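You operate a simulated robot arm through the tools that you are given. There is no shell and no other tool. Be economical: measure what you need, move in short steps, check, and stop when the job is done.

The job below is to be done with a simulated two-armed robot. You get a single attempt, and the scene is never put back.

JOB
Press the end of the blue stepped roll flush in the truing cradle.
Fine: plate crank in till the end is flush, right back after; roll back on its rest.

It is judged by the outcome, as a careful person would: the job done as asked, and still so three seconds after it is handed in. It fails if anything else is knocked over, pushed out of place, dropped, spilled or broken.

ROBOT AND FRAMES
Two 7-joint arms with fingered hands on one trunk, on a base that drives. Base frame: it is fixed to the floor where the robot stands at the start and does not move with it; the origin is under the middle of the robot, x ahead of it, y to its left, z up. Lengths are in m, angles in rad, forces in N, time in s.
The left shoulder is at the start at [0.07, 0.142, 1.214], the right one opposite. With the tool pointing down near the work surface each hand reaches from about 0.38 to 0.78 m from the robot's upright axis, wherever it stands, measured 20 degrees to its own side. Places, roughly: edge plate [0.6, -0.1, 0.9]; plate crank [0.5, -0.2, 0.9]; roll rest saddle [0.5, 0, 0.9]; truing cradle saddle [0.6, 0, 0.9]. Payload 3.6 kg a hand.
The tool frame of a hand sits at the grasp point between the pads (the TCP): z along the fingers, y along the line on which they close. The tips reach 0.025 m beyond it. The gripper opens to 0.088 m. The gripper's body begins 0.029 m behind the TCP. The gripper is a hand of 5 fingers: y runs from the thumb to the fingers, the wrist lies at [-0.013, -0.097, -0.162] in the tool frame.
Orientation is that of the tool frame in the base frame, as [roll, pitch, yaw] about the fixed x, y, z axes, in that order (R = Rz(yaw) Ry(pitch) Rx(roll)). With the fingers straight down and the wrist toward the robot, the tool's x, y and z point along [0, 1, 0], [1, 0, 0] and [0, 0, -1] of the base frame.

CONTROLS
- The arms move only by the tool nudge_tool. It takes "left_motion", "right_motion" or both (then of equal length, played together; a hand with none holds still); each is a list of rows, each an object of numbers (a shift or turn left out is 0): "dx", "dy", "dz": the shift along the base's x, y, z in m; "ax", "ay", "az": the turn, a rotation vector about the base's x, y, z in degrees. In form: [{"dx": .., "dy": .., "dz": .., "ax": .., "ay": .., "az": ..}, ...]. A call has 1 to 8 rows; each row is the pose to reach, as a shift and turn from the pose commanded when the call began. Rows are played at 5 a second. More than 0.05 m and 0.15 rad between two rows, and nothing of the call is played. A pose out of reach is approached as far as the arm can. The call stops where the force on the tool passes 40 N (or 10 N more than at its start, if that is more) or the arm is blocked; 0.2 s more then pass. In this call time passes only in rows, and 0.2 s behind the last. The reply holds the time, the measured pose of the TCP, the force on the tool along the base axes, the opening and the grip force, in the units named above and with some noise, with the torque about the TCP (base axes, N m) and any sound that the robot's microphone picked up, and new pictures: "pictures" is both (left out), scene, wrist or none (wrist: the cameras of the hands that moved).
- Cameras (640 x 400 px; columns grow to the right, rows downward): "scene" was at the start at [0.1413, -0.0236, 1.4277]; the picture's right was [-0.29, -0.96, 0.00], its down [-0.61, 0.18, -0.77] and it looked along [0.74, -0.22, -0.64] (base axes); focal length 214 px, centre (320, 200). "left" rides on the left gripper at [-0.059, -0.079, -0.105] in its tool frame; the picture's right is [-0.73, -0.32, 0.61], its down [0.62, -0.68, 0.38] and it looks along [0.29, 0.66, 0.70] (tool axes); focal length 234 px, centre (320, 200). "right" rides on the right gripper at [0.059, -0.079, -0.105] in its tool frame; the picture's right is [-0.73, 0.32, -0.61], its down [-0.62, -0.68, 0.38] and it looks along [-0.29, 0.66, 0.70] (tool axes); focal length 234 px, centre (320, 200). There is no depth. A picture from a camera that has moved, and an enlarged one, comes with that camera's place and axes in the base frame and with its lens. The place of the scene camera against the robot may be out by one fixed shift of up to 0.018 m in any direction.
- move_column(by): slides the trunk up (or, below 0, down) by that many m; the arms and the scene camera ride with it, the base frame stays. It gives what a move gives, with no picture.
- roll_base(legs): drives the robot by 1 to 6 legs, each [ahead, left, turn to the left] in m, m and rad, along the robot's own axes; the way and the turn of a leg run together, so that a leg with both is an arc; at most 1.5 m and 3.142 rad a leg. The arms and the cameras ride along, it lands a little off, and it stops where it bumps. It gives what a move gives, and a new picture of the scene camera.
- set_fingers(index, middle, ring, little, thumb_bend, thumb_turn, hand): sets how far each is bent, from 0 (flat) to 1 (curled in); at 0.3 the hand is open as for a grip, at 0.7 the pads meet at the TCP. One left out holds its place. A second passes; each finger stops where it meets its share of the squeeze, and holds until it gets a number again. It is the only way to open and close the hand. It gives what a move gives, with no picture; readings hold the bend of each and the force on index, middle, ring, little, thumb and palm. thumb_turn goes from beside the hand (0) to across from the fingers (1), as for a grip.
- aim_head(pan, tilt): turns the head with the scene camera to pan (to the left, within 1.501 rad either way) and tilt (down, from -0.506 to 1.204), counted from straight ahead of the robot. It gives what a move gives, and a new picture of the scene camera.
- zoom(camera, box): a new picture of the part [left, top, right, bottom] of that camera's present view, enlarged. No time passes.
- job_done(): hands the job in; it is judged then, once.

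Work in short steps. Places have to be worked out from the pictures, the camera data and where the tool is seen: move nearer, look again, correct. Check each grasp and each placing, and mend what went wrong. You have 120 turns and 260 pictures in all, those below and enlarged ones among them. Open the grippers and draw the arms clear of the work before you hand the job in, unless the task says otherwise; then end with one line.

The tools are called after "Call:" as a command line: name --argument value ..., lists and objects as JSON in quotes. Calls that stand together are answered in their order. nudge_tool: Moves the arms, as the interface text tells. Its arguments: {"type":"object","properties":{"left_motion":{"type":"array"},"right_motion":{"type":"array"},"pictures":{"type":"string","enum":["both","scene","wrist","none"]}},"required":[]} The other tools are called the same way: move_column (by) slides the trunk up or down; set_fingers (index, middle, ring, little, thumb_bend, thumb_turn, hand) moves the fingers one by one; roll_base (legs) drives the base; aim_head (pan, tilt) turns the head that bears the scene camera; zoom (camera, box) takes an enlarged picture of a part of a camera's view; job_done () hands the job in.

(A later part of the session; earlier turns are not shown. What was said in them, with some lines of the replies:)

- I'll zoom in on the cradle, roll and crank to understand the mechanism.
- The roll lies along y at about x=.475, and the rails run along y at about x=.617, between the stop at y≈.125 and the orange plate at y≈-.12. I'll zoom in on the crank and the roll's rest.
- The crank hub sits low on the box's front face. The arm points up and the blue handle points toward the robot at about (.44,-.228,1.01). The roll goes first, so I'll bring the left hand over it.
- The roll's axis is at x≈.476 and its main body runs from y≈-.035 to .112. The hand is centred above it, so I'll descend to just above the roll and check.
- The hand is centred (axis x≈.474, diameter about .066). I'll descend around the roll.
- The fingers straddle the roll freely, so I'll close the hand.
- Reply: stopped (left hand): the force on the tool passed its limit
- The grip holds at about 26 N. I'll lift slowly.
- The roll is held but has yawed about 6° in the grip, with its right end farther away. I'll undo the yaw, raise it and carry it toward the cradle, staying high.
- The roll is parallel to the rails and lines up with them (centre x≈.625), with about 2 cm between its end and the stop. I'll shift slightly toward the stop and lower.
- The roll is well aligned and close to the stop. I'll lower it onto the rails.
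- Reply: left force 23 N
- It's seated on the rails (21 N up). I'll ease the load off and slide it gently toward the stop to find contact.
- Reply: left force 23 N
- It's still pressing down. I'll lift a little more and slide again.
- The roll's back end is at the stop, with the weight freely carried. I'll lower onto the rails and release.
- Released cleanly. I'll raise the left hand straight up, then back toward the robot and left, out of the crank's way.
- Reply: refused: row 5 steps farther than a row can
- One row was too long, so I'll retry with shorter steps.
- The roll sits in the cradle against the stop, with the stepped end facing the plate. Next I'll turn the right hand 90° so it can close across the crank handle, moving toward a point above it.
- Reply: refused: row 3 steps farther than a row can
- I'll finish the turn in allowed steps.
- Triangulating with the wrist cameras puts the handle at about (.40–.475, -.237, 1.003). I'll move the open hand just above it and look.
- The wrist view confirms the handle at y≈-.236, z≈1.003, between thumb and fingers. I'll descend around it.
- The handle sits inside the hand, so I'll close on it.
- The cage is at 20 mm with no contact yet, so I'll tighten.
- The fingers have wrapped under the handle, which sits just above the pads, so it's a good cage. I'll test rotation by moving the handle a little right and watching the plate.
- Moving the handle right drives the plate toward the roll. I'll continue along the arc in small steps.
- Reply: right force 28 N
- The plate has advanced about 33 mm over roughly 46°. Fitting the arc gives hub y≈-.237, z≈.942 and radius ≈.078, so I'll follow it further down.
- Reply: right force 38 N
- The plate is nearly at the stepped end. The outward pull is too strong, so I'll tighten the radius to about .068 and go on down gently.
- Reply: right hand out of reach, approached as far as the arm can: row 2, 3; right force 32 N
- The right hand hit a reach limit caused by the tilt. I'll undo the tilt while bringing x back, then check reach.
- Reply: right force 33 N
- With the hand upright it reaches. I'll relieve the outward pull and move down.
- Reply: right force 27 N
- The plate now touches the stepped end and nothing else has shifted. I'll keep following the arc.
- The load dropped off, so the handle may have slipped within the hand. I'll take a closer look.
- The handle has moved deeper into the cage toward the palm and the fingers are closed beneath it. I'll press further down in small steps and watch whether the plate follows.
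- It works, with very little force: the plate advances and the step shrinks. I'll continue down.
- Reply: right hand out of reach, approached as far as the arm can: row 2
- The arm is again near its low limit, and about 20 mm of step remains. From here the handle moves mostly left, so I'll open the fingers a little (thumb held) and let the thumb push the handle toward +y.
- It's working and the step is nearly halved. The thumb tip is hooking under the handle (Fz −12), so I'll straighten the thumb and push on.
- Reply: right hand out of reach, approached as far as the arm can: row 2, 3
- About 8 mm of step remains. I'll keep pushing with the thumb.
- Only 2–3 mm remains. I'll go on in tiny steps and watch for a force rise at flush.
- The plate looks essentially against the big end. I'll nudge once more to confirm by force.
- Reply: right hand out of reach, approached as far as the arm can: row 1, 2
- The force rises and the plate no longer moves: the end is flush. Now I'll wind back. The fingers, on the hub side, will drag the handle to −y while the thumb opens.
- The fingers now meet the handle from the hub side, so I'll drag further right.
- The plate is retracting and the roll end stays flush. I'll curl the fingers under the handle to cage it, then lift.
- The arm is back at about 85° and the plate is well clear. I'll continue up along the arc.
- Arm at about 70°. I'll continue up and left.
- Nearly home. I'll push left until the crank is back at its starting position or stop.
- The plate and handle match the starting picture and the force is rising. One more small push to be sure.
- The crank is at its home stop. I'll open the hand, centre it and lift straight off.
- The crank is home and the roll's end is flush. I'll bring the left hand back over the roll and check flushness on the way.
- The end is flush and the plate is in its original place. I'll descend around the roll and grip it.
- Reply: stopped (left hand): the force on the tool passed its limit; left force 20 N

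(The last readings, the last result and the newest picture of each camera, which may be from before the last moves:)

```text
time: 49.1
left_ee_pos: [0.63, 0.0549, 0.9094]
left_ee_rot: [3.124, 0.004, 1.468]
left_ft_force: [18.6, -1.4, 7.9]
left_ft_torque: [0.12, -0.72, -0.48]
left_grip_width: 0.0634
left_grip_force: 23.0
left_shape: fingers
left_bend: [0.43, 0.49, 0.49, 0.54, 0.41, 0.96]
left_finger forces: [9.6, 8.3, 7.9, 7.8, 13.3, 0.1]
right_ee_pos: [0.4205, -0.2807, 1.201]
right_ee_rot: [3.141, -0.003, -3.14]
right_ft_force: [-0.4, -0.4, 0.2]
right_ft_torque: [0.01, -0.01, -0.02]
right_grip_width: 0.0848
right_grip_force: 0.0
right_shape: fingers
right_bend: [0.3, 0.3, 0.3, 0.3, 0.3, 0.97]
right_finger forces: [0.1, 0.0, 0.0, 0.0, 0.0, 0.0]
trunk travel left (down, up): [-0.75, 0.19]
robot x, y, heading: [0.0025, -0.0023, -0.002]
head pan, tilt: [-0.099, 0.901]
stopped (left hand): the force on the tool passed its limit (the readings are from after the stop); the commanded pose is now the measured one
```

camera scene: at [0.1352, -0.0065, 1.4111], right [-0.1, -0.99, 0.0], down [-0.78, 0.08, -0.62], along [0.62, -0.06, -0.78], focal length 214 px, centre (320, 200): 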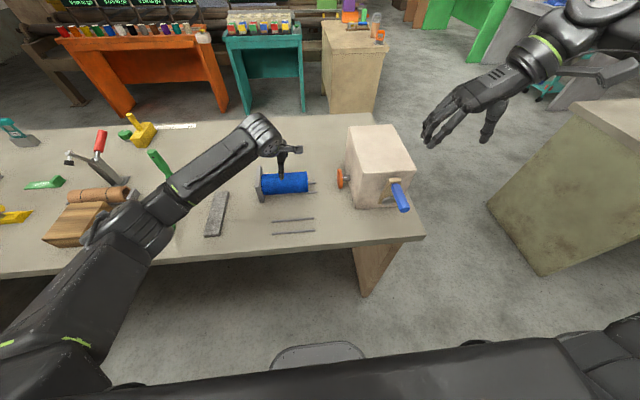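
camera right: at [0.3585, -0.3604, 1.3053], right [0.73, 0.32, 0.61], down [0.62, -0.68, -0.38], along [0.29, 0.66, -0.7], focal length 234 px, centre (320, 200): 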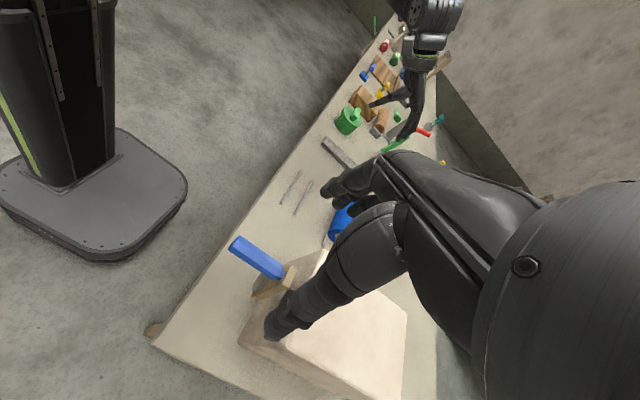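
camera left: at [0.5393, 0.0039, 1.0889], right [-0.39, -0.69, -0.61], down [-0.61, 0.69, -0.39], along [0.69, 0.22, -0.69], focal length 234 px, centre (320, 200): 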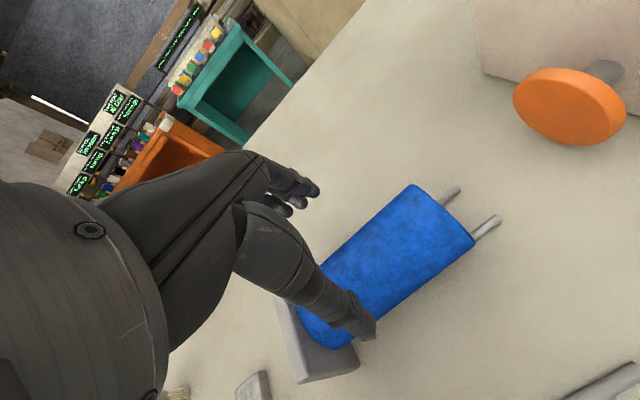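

Gripped. I'll lift, easing away from the stop as it rises.

Call:
nudge_tool --left_motion '[{"dz": 0.008, "dy": -0.003}, {"dz": 0.02, "dy": -0.01}, {"dz": 0.04, "dy": -0.02}, {"dz": 0.06, "dy": -0.02}, {"dz": 0.08, "dy": -0.02}]'

Call:
zoom --camera "scene" --box '[230, 130, 390, 250]'

```text
time: 50.3
left_ee_pos: [0.6264, 0.0358, 0.9882]
left_ee_rot: [3.13, 0.005, 1.469]
left_ft_force: [0.5, -0.4, -2.6]
left_ft_torque: [0.05, 0.0, -0.04]
left_grip_width: 0.0633
left_grip_force: 18.5
left_shape: fingers
left_bend: [0.47, 0.52, 0.53, 0.58, 0.39, 0.93]
left_finger forces: [7.1, 5.2, 4.4, 2.4, 18.1, 0.0]
right_ee_pos: [0.4181, -0.2808, 1.2015]
right_ee_rot: [-3.141, -0.001, -3.141]
right_ft_force: [-1.0, -0.6, 0.3]
right_ft_torque: [0.0, 0.02, -0.01]
right_grip_width: 0.0849
right_grip_force: 0.2
right_shape: fingers
right_bend: [0.3, 0.3, 0.3, 0.3, 0.3, 0.97]
right_finger forces: [0.0, 0.1, 0.0, 0.0, 0.1, 0.1]
trunk travel left (down, up): [-0.75, 0.19]
robot x, y, heading: [0.0022, 0.0018, -0.004]
head pan, tilt: [-0.099, 0.901]
camera scene: at [0.1365, -0.0062, 1.4109], right [-0.1, -0.99, 0.0], down [-0.78, 0.08, -0.62], along [0.62, -0.06, -0.78], focal length 214 px, centre (320, 200)
camera left: at [0.5411, -0.0148, 1.0913], right [-0.39, -0.69, -0.61], down [-0.61, 0.69, -0.39], along [0.69, 0.22, -0.69], focal length 234 px, centre (320, 200)
```

scene: 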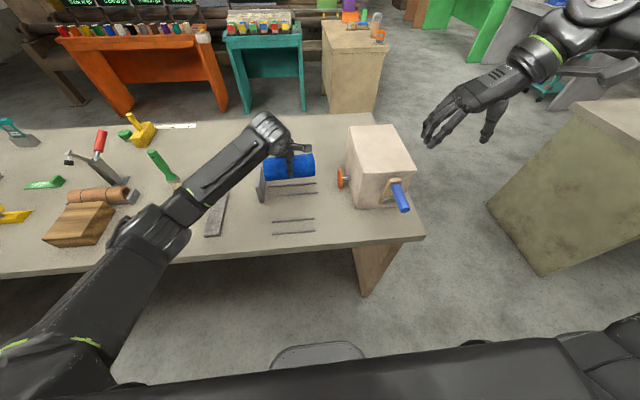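
left: 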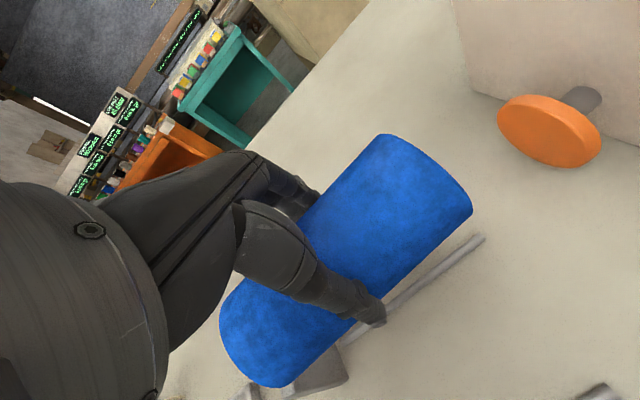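

```text
3.33 times, centred on (310, 190) of scene
camera zoom: at [0.1365, -0.0062, 1.4109], right [-0.1, -0.99, 0.0], down [-0.78, 0.08, -0.62], along [0.62, -0.06, -0.78], focal length 715 px, centre (353, 233)
```

zoom: 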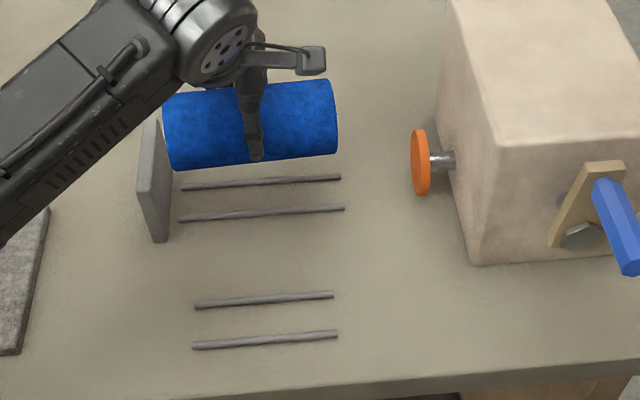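

The roll is up with a ~2° yaw, and its y position matches the original. I'll move back over the rest at x≈.481 and correct the yaw.

Call:
nudge_tool --left_motion '[{"dx": -0.04, "az": -1}, {"dx": -0.08, "az": -2}, {"dx": -0.12, "az": -2}, {"dx": -0.1455, "az": -2}, {"dx": -0.1455, "az": -2, "dz": -0.03}, {"dx": -0.1455, "az": -2, "dz": -0.055}]'

Call:
zoom --camera "scene" --box '[230, 150, 390, 270]'

```text
time: 51.7
left_ee_pos: [0.4813, 0.0361, 0.9342]
left_ee_rot: [3.128, 0.005, 1.434]
left_ft_force: [0.4, -0.4, -2.8]
left_ft_torque: [0.02, -0.03, -0.01]
left_grip_width: 0.0635
left_grip_force: 18.5
left_shape: fingers
left_bend: [0.47, 0.52, 0.53, 0.58, 0.39, 0.93]
left_finger forces: [7.1, 5.0, 4.4, 2.2, 17.9, 0.1]
right_ee_pos: [0.4181, -0.2811, 1.2012]
right_ee_rot: [3.14, -0.002, 3.141]
right_ft_force: [-0.5, -0.6, 0.0]
right_ft_torque: [0.06, 0.0, 0.01]
right_grip_width: 0.0848
right_grip_force: 0.0
right_shape: fingers
right_bend: [0.3, 0.3, 0.3, 0.3, 0.3, 0.97]
right_finger forces: [0.0, 0.1, 0.0, 0.1, 0.0, 0.0]
trunk travel left (down, up): [-0.75, 0.19]
robot x, y, heading: [-0.0003, -0.0002, 0.0]
head pan, tilt: [-0.099, 0.901]
camera scene: at [0.1363, -0.0064, 1.411], right [-0.1, -0.99, 0.0], down [-0.78, 0.08, -0.62], along [0.62, -0.06, -0.78], focal length 214 px, centre (320, 200)
camera left: at [0.395, -0.0116, 1.0363], right [-0.41, -0.68, -0.61], down [-0.59, 0.71, -0.4], along [0.7, 0.19, -0.69], focal length 234 px, centre (320, 200)
```

scene: 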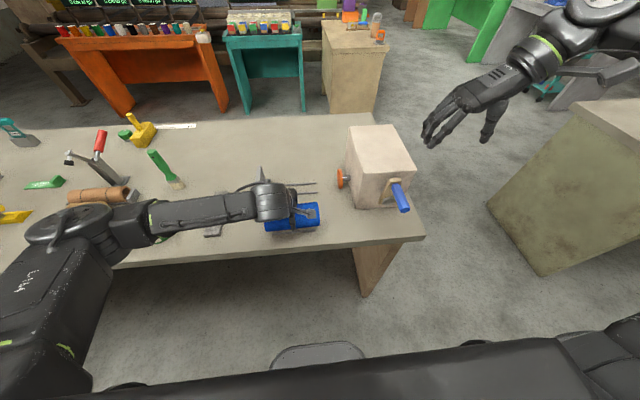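
left: 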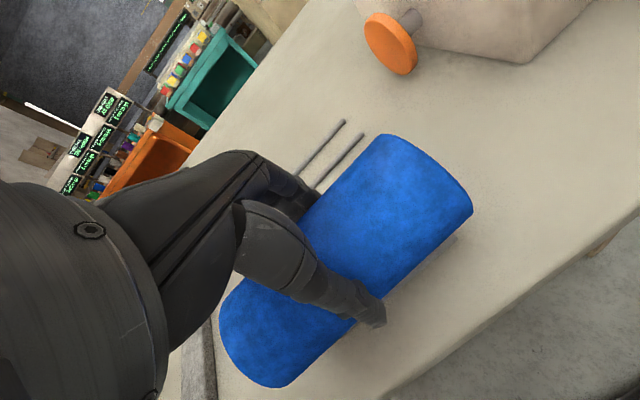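

```text
3.33 times, centred on (310, 210) of scene
camera zoom: at [0.1363, -0.0064, 1.411], right [-0.1, -0.99, 0.0], down [-0.78, 0.08, -0.62], along [0.62, -0.06, -0.78], focal length 715 px, centre (353, 167)
```

zoom: 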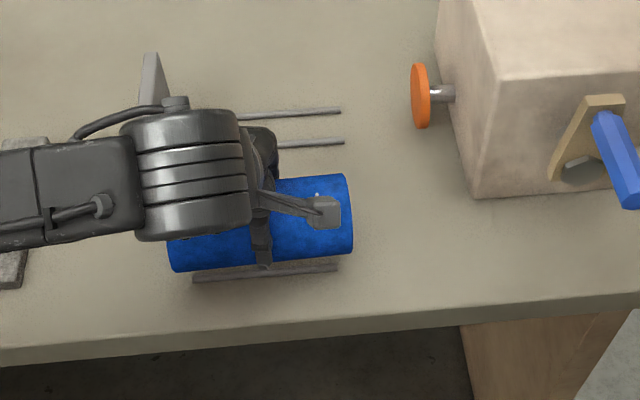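

A small skew of about 2° remains. I'll trim half of it and lower onto the rods, which will align the rest.

Call:
nudge_tool --left_motion '[{"az": -1.5, "dz": -0.01}, {"az": -1.5, "dz": -0.02}, {"az": -1.5, "dz": -0.026}, {"az": -1.5, "dz": -0.028}]'

Call:
zoom --camera "scene" --box '[230, 150, 390, 270]'

```text
time: 52.7
left_ee_pos: [0.4821, 0.036, 0.909]
left_ee_rot: [3.12, 0.005, 1.41]
left_ft_force: [8.8, 1.3, 22.9]
left_ft_torque: [0.14, 0.04, -0.03]
left_grip_width: 0.0637
left_grip_force: 22.3
left_shape: fingers
left_bend: [0.46, 0.52, 0.53, 0.58, 0.39, 0.93]
left_finger forces: [8.4, 6.5, 5.7, 4.1, 18.2, 0.1]
right_ee_pos: [0.4167, -0.2814, 1.2014]
right_ee_rot: [3.141, 0.0, 3.141]
right_ft_force: [-0.1, 0.2, -0.1]
right_ft_torque: [0.0, 0.01, -0.03]
right_grip_width: 0.0848
right_grip_force: 0.0
right_shape: fingers
right_bend: [0.3, 0.3, 0.3, 0.3, 0.3, 0.97]
right_finger forces: [0.1, 0.0, 0.1, 0.0, 0.1, 0.0]
trunk travel left (down, up): [-0.75, 0.19]
robot x, y, heading: [0.0043, 0.0013, -0.001]
head pan, tilt: [-0.099, 0.901]
camera scene: at [0.1348, -0.0065, 1.4116], right [-0.1, -0.99, 0.0], down [-0.78, 0.08, -0.62], along [0.62, -0.06, -0.78], focal length 214 px, centre (320, 200)
camera left: at [0.393, -0.0095, 1.0107], right [-0.42, -0.67, -0.61], down [-0.56, 0.72, -0.4], along [0.71, 0.17, -0.68], focal length 234 px, centre (320, 200)
```

scene: 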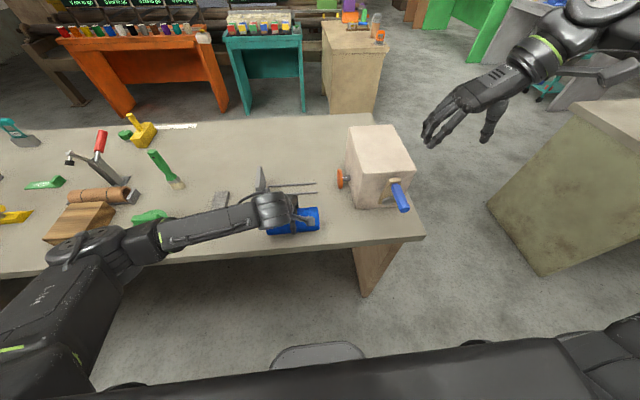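
left: 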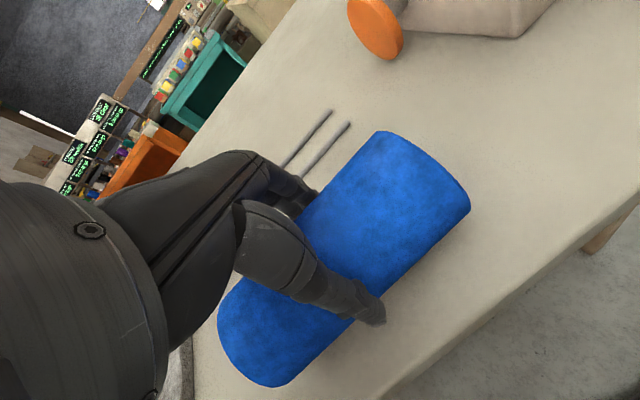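

```text
3.33 times, centred on (310, 210) of scene
camera zoom: at [0.1348, -0.0065, 1.4116], right [-0.1, -0.99, 0.0], down [-0.78, 0.08, -0.62], along [0.62, -0.06, -0.78], focal length 715 px, centre (353, 167)
```

zoom: 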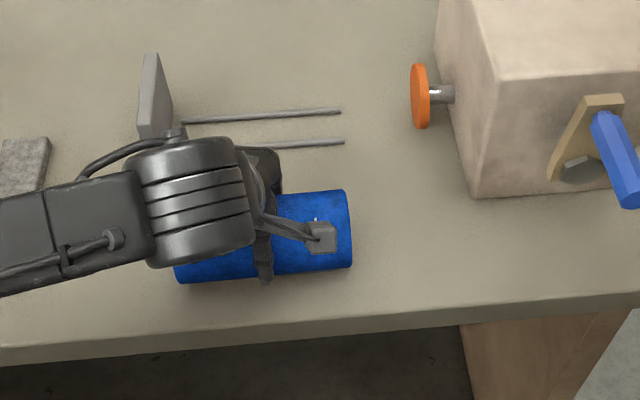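

It's seated (≈23 N) and centred over the rods. I'll ease the load and release.

Call:
nudge_tool --left_motion '[{"dz": 0.003}]' --pictures "none"

Call:
set_fingers --hand "left" --index 0.3 --middle 0.3 --ring 0.3 --little 0.3 --thumb_bend 0.3

Call:
zoom --camera "scene" --box '[230, 150, 390, 270]'

```text
time: 53.1
left_ee_pos: [0.4818, 0.0358, 0.9096]
left_ee_rot: [3.127, 0.005, 1.406]
left_ft_force: [10.8, 2.5, 16.4]
left_ft_torque: [0.14, -0.16, -0.02]
left_grip_width: 0.0637
left_grip_force: 20.5
left_shape: fingers
left_bend: [0.45, 0.51, 0.52, 0.58, 0.4, 0.93]
left_finger forces: [9.0, 6.8, 5.8, 4.0, 16.1, 0.0]
right_ee_pos: [0.419, -0.2809, 1.2013]
right_ee_rot: [-3.141, 0.0, 3.141]
right_ft_force: [0.2, 0.4, 0.5]
right_ft_torque: [0.01, 0.02, 0.01]
right_grip_width: 0.085
right_grip_force: 0.0
right_shape: fingers
right_bend: [0.3, 0.3, 0.3, 0.3, 0.3, 0.97]
right_finger forces: [0.0, 0.0, 0.1, 0.1, 0.0, 0.0]
trunk travel left (down, up): [-0.75, 0.19]
robot x, y, heading: [0.0031, -0.0001, -0.002]
head pan, tilt: [-0.099, 0.901]
```

```text
time: 54.1
left_ee_pos: [0.4803, 0.0354, 0.9081]
left_ee_rot: [3.127, 0.006, 1.406]
left_ft_force: [-0.4, -0.1, 0.6]
left_ft_torque: [0.02, 0.01, 0.01]
left_grip_width: 0.0842
left_grip_force: 0.0
left_shape: fingers
left_bend: [0.3, 0.3, 0.3, 0.3, 0.3, 0.97]
left_finger forces: [0.0, 0.0, 0.1, 0.0, 0.0, 0.1]
right_ee_pos: [0.4176, -0.2806, 1.2017]
right_ee_rot: [3.141, 0.0, -3.141]
right_ft_force: [-0.1, 0.0, -0.7]
right_ft_torque: [-0.02, 0.01, 0.02]
right_grip_width: 0.0852
right_grip_force: 0.0
right_shape: fingers
right_bend: [0.3, 0.3, 0.3, 0.3, 0.3, 0.97]
right_finger forces: [0.0, 0.1, 0.0, 0.0, 0.1, 0.1]
trunk travel left (down, up): [-0.75, 0.19]
robot x, y, heading: [-0.0006, -0.0005, 0.005]
head pan, tilt: [-0.099, 0.901]
```

```text
3.33 times, centred on (310, 210) of scene
camera zoom: at [0.1357, -0.0066, 1.411], right [-0.1, -0.99, 0.0], down [-0.78, 0.08, -0.62], along [0.62, -0.06, -0.78], focal length 715 px, centre (353, 167)
```

zoom: 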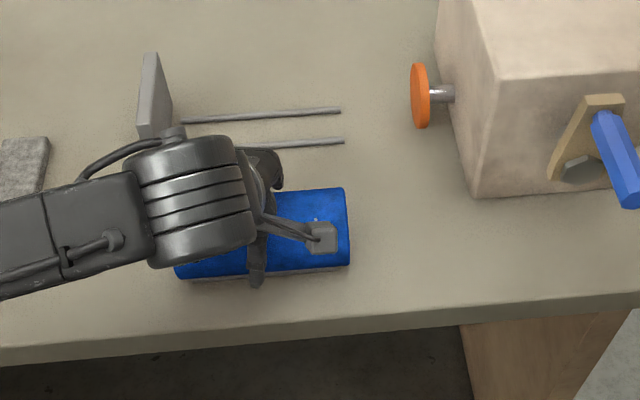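

Released on the rest and level. I'll lift the left hand straight up and clear.

Call:
nudge_tool --left_motion '[{"dz": 0.03}, {"dz": 0.07}, {"dz": 0.11}, {"dz": 0.15}, {"dz": 0.18, "dy": 0.03}, {"dz": 0.2, "dy": 0.07}, {"dz": 0.22, "dy": 0.11}, {"dz": 0.23, "dy": 0.15}]'

Call:
zoom --camera "scene" --box '[230, 120, 420, 260]'

Call:
zoom --camera "left" --box '[340, 60, 640, 360]'

```text
time: 55.9
left_ee_pos: [0.4792, 0.1871, 1.1393]
left_ee_rot: [3.127, 0.007, 1.408]
left_ft_force: [-0.4, -0.4, -1.2]
left_ft_torque: [-0.04, -0.03, 0.01]
left_grip_width: 0.0843
left_grip_force: 0.1
left_shape: fingers
left_bend: [0.3, 0.3, 0.3, 0.3, 0.3, 0.97]
left_finger forces: [0.1, 0.0, 0.1, 0.1, 0.0, 0.0]
right_ee_pos: [0.4178, -0.2793, 1.2021]
right_ee_rot: [-3.14, 0.0, 3.141]
right_ft_force: [-0.2, 0.4, 0.1]
right_ft_torque: [0.0, 0.01, 0.02]
right_grip_width: 0.0849
right_grip_force: 0.0
right_shape: fingers
right_bend: [0.3, 0.3, 0.3, 0.3, 0.3, 0.97]
right_finger forces: [0.1, 0.1, 0.1, 0.1, 0.0, 0.0]
trunk travel left (down, up): [-0.75, 0.19]
robot x, y, heading: [0.0018, -0.0007, -0.001]
head pan, tilt: [-0.099, 0.901]
camera scene: at [0.1348, -0.0046, 1.4111], right [-0.1, -0.99, 0.0], down [-0.78, 0.08, -0.62], along [0.62, -0.06, -0.78], focal length 214 px, centre (320, 200)
camera left: at [0.3923, 0.1426, 1.2418], right [-0.43, -0.67, -0.61], down [-0.57, 0.72, -0.4], along [0.7, 0.17, -0.69], focal length 234 px, centre (320, 200)
```

scene: 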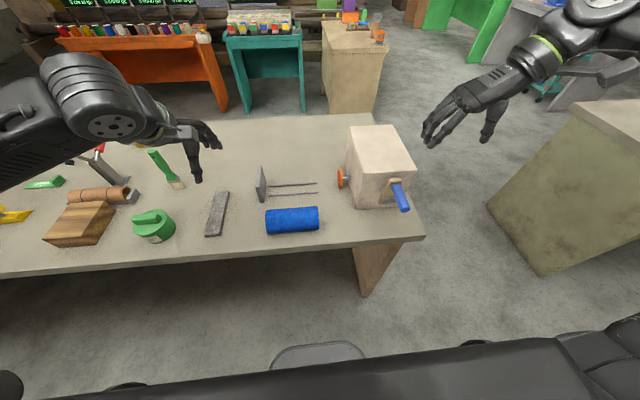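
left: 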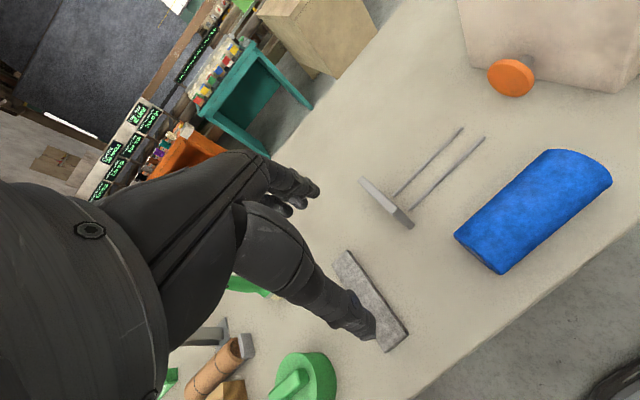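

```text
2.86 times, centred on (325, 190) of scene
camera zoom: at [0.1348, -0.0046, 1.4111], right [-0.1, -0.99, 0.0], down [-0.78, 0.08, -0.62], along [0.62, -0.06, -0.78], focal length 613 px, centre (306, 229)
```

zoom: 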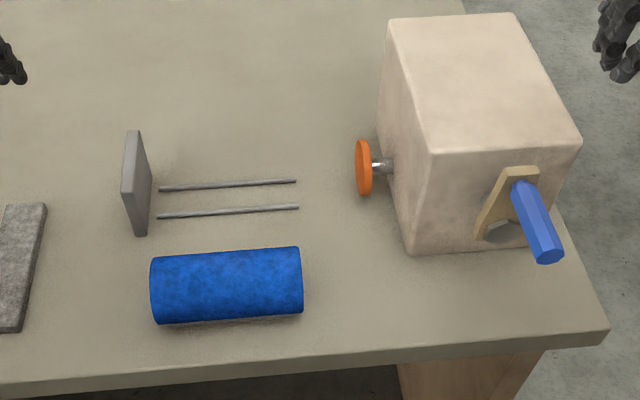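

```text
1.33 times, centred on (490, 210) of left
camera zoom: at [0.3923, 0.1426, 1.2418], right [-0.43, -0.67, -0.61], down [-0.57, 0.72, -0.4], along [0.7, 0.17, -0.69], focal length 312 px, centre (93, 187)
```

zoom: 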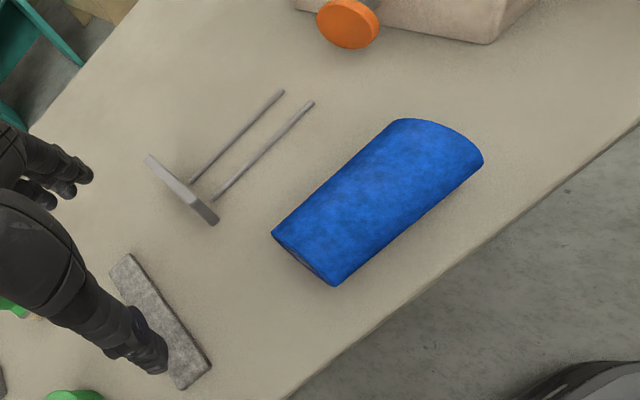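

The roll is on its rest and aligned. I'll check its ends more closely.

Call:
zoom --camera "left" --box '[440, 130, 640, 290]'

Call:
zoom --camera "scene" --box '[255, 195, 335, 245]'

Call:
zoom --camera "right" --box '[220, 140, 420, 300]'

```text
2.50 times, centred on (540, 210) of left
camera zoom: at [0.3923, 0.1426, 1.2418], right [-0.43, -0.67, -0.61], down [-0.57, 0.72, -0.4], along [0.7, 0.17, -0.69], focal length 585 px, centre (-230, 175)
```

zoom: 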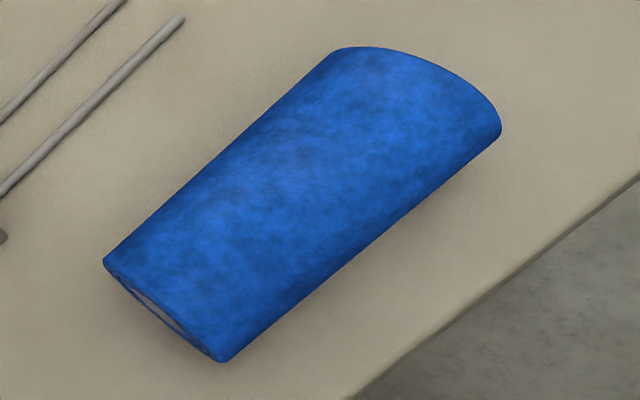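

```text
8.00 times, centred on (295, 220) of scene
camera zoom: at [0.1348, -0.0046, 1.4111], right [-0.1, -0.99, 0.0], down [-0.78, 0.08, -0.62], along [0.62, -0.06, -0.78], focal length 1716 px, centre (520, 40)
```

zoom: 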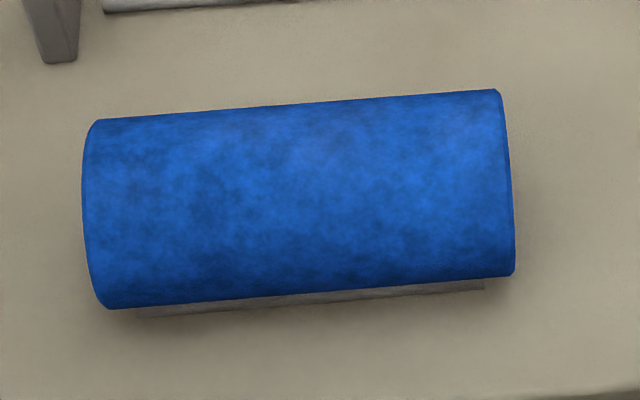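

```text
2.50 times, centred on (320, 220) of right
camera zoom: at [0.3585, -0.3578, 1.3058], right [0.73, 0.32, 0.61], down [0.62, -0.68, -0.38], along [0.29, 0.66, -0.7], focal length 585 px, centre (320, 150)
```

zoom: 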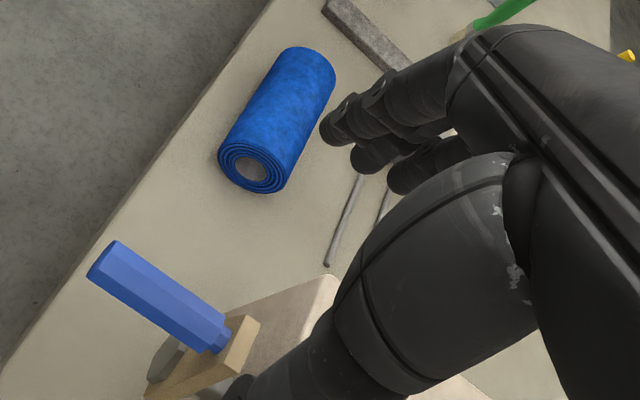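

The end is flush, the roll rests squarely on its rods, the plate and crank are home, and both hands are open and clear. I'll hand it in.

Call:
job_done

```text
The job is handed in.
```

The blue roll's stepped end is pressed flush, the plate crank is back at its starting position, and the roll is back on its rest with nothing else disturbed.
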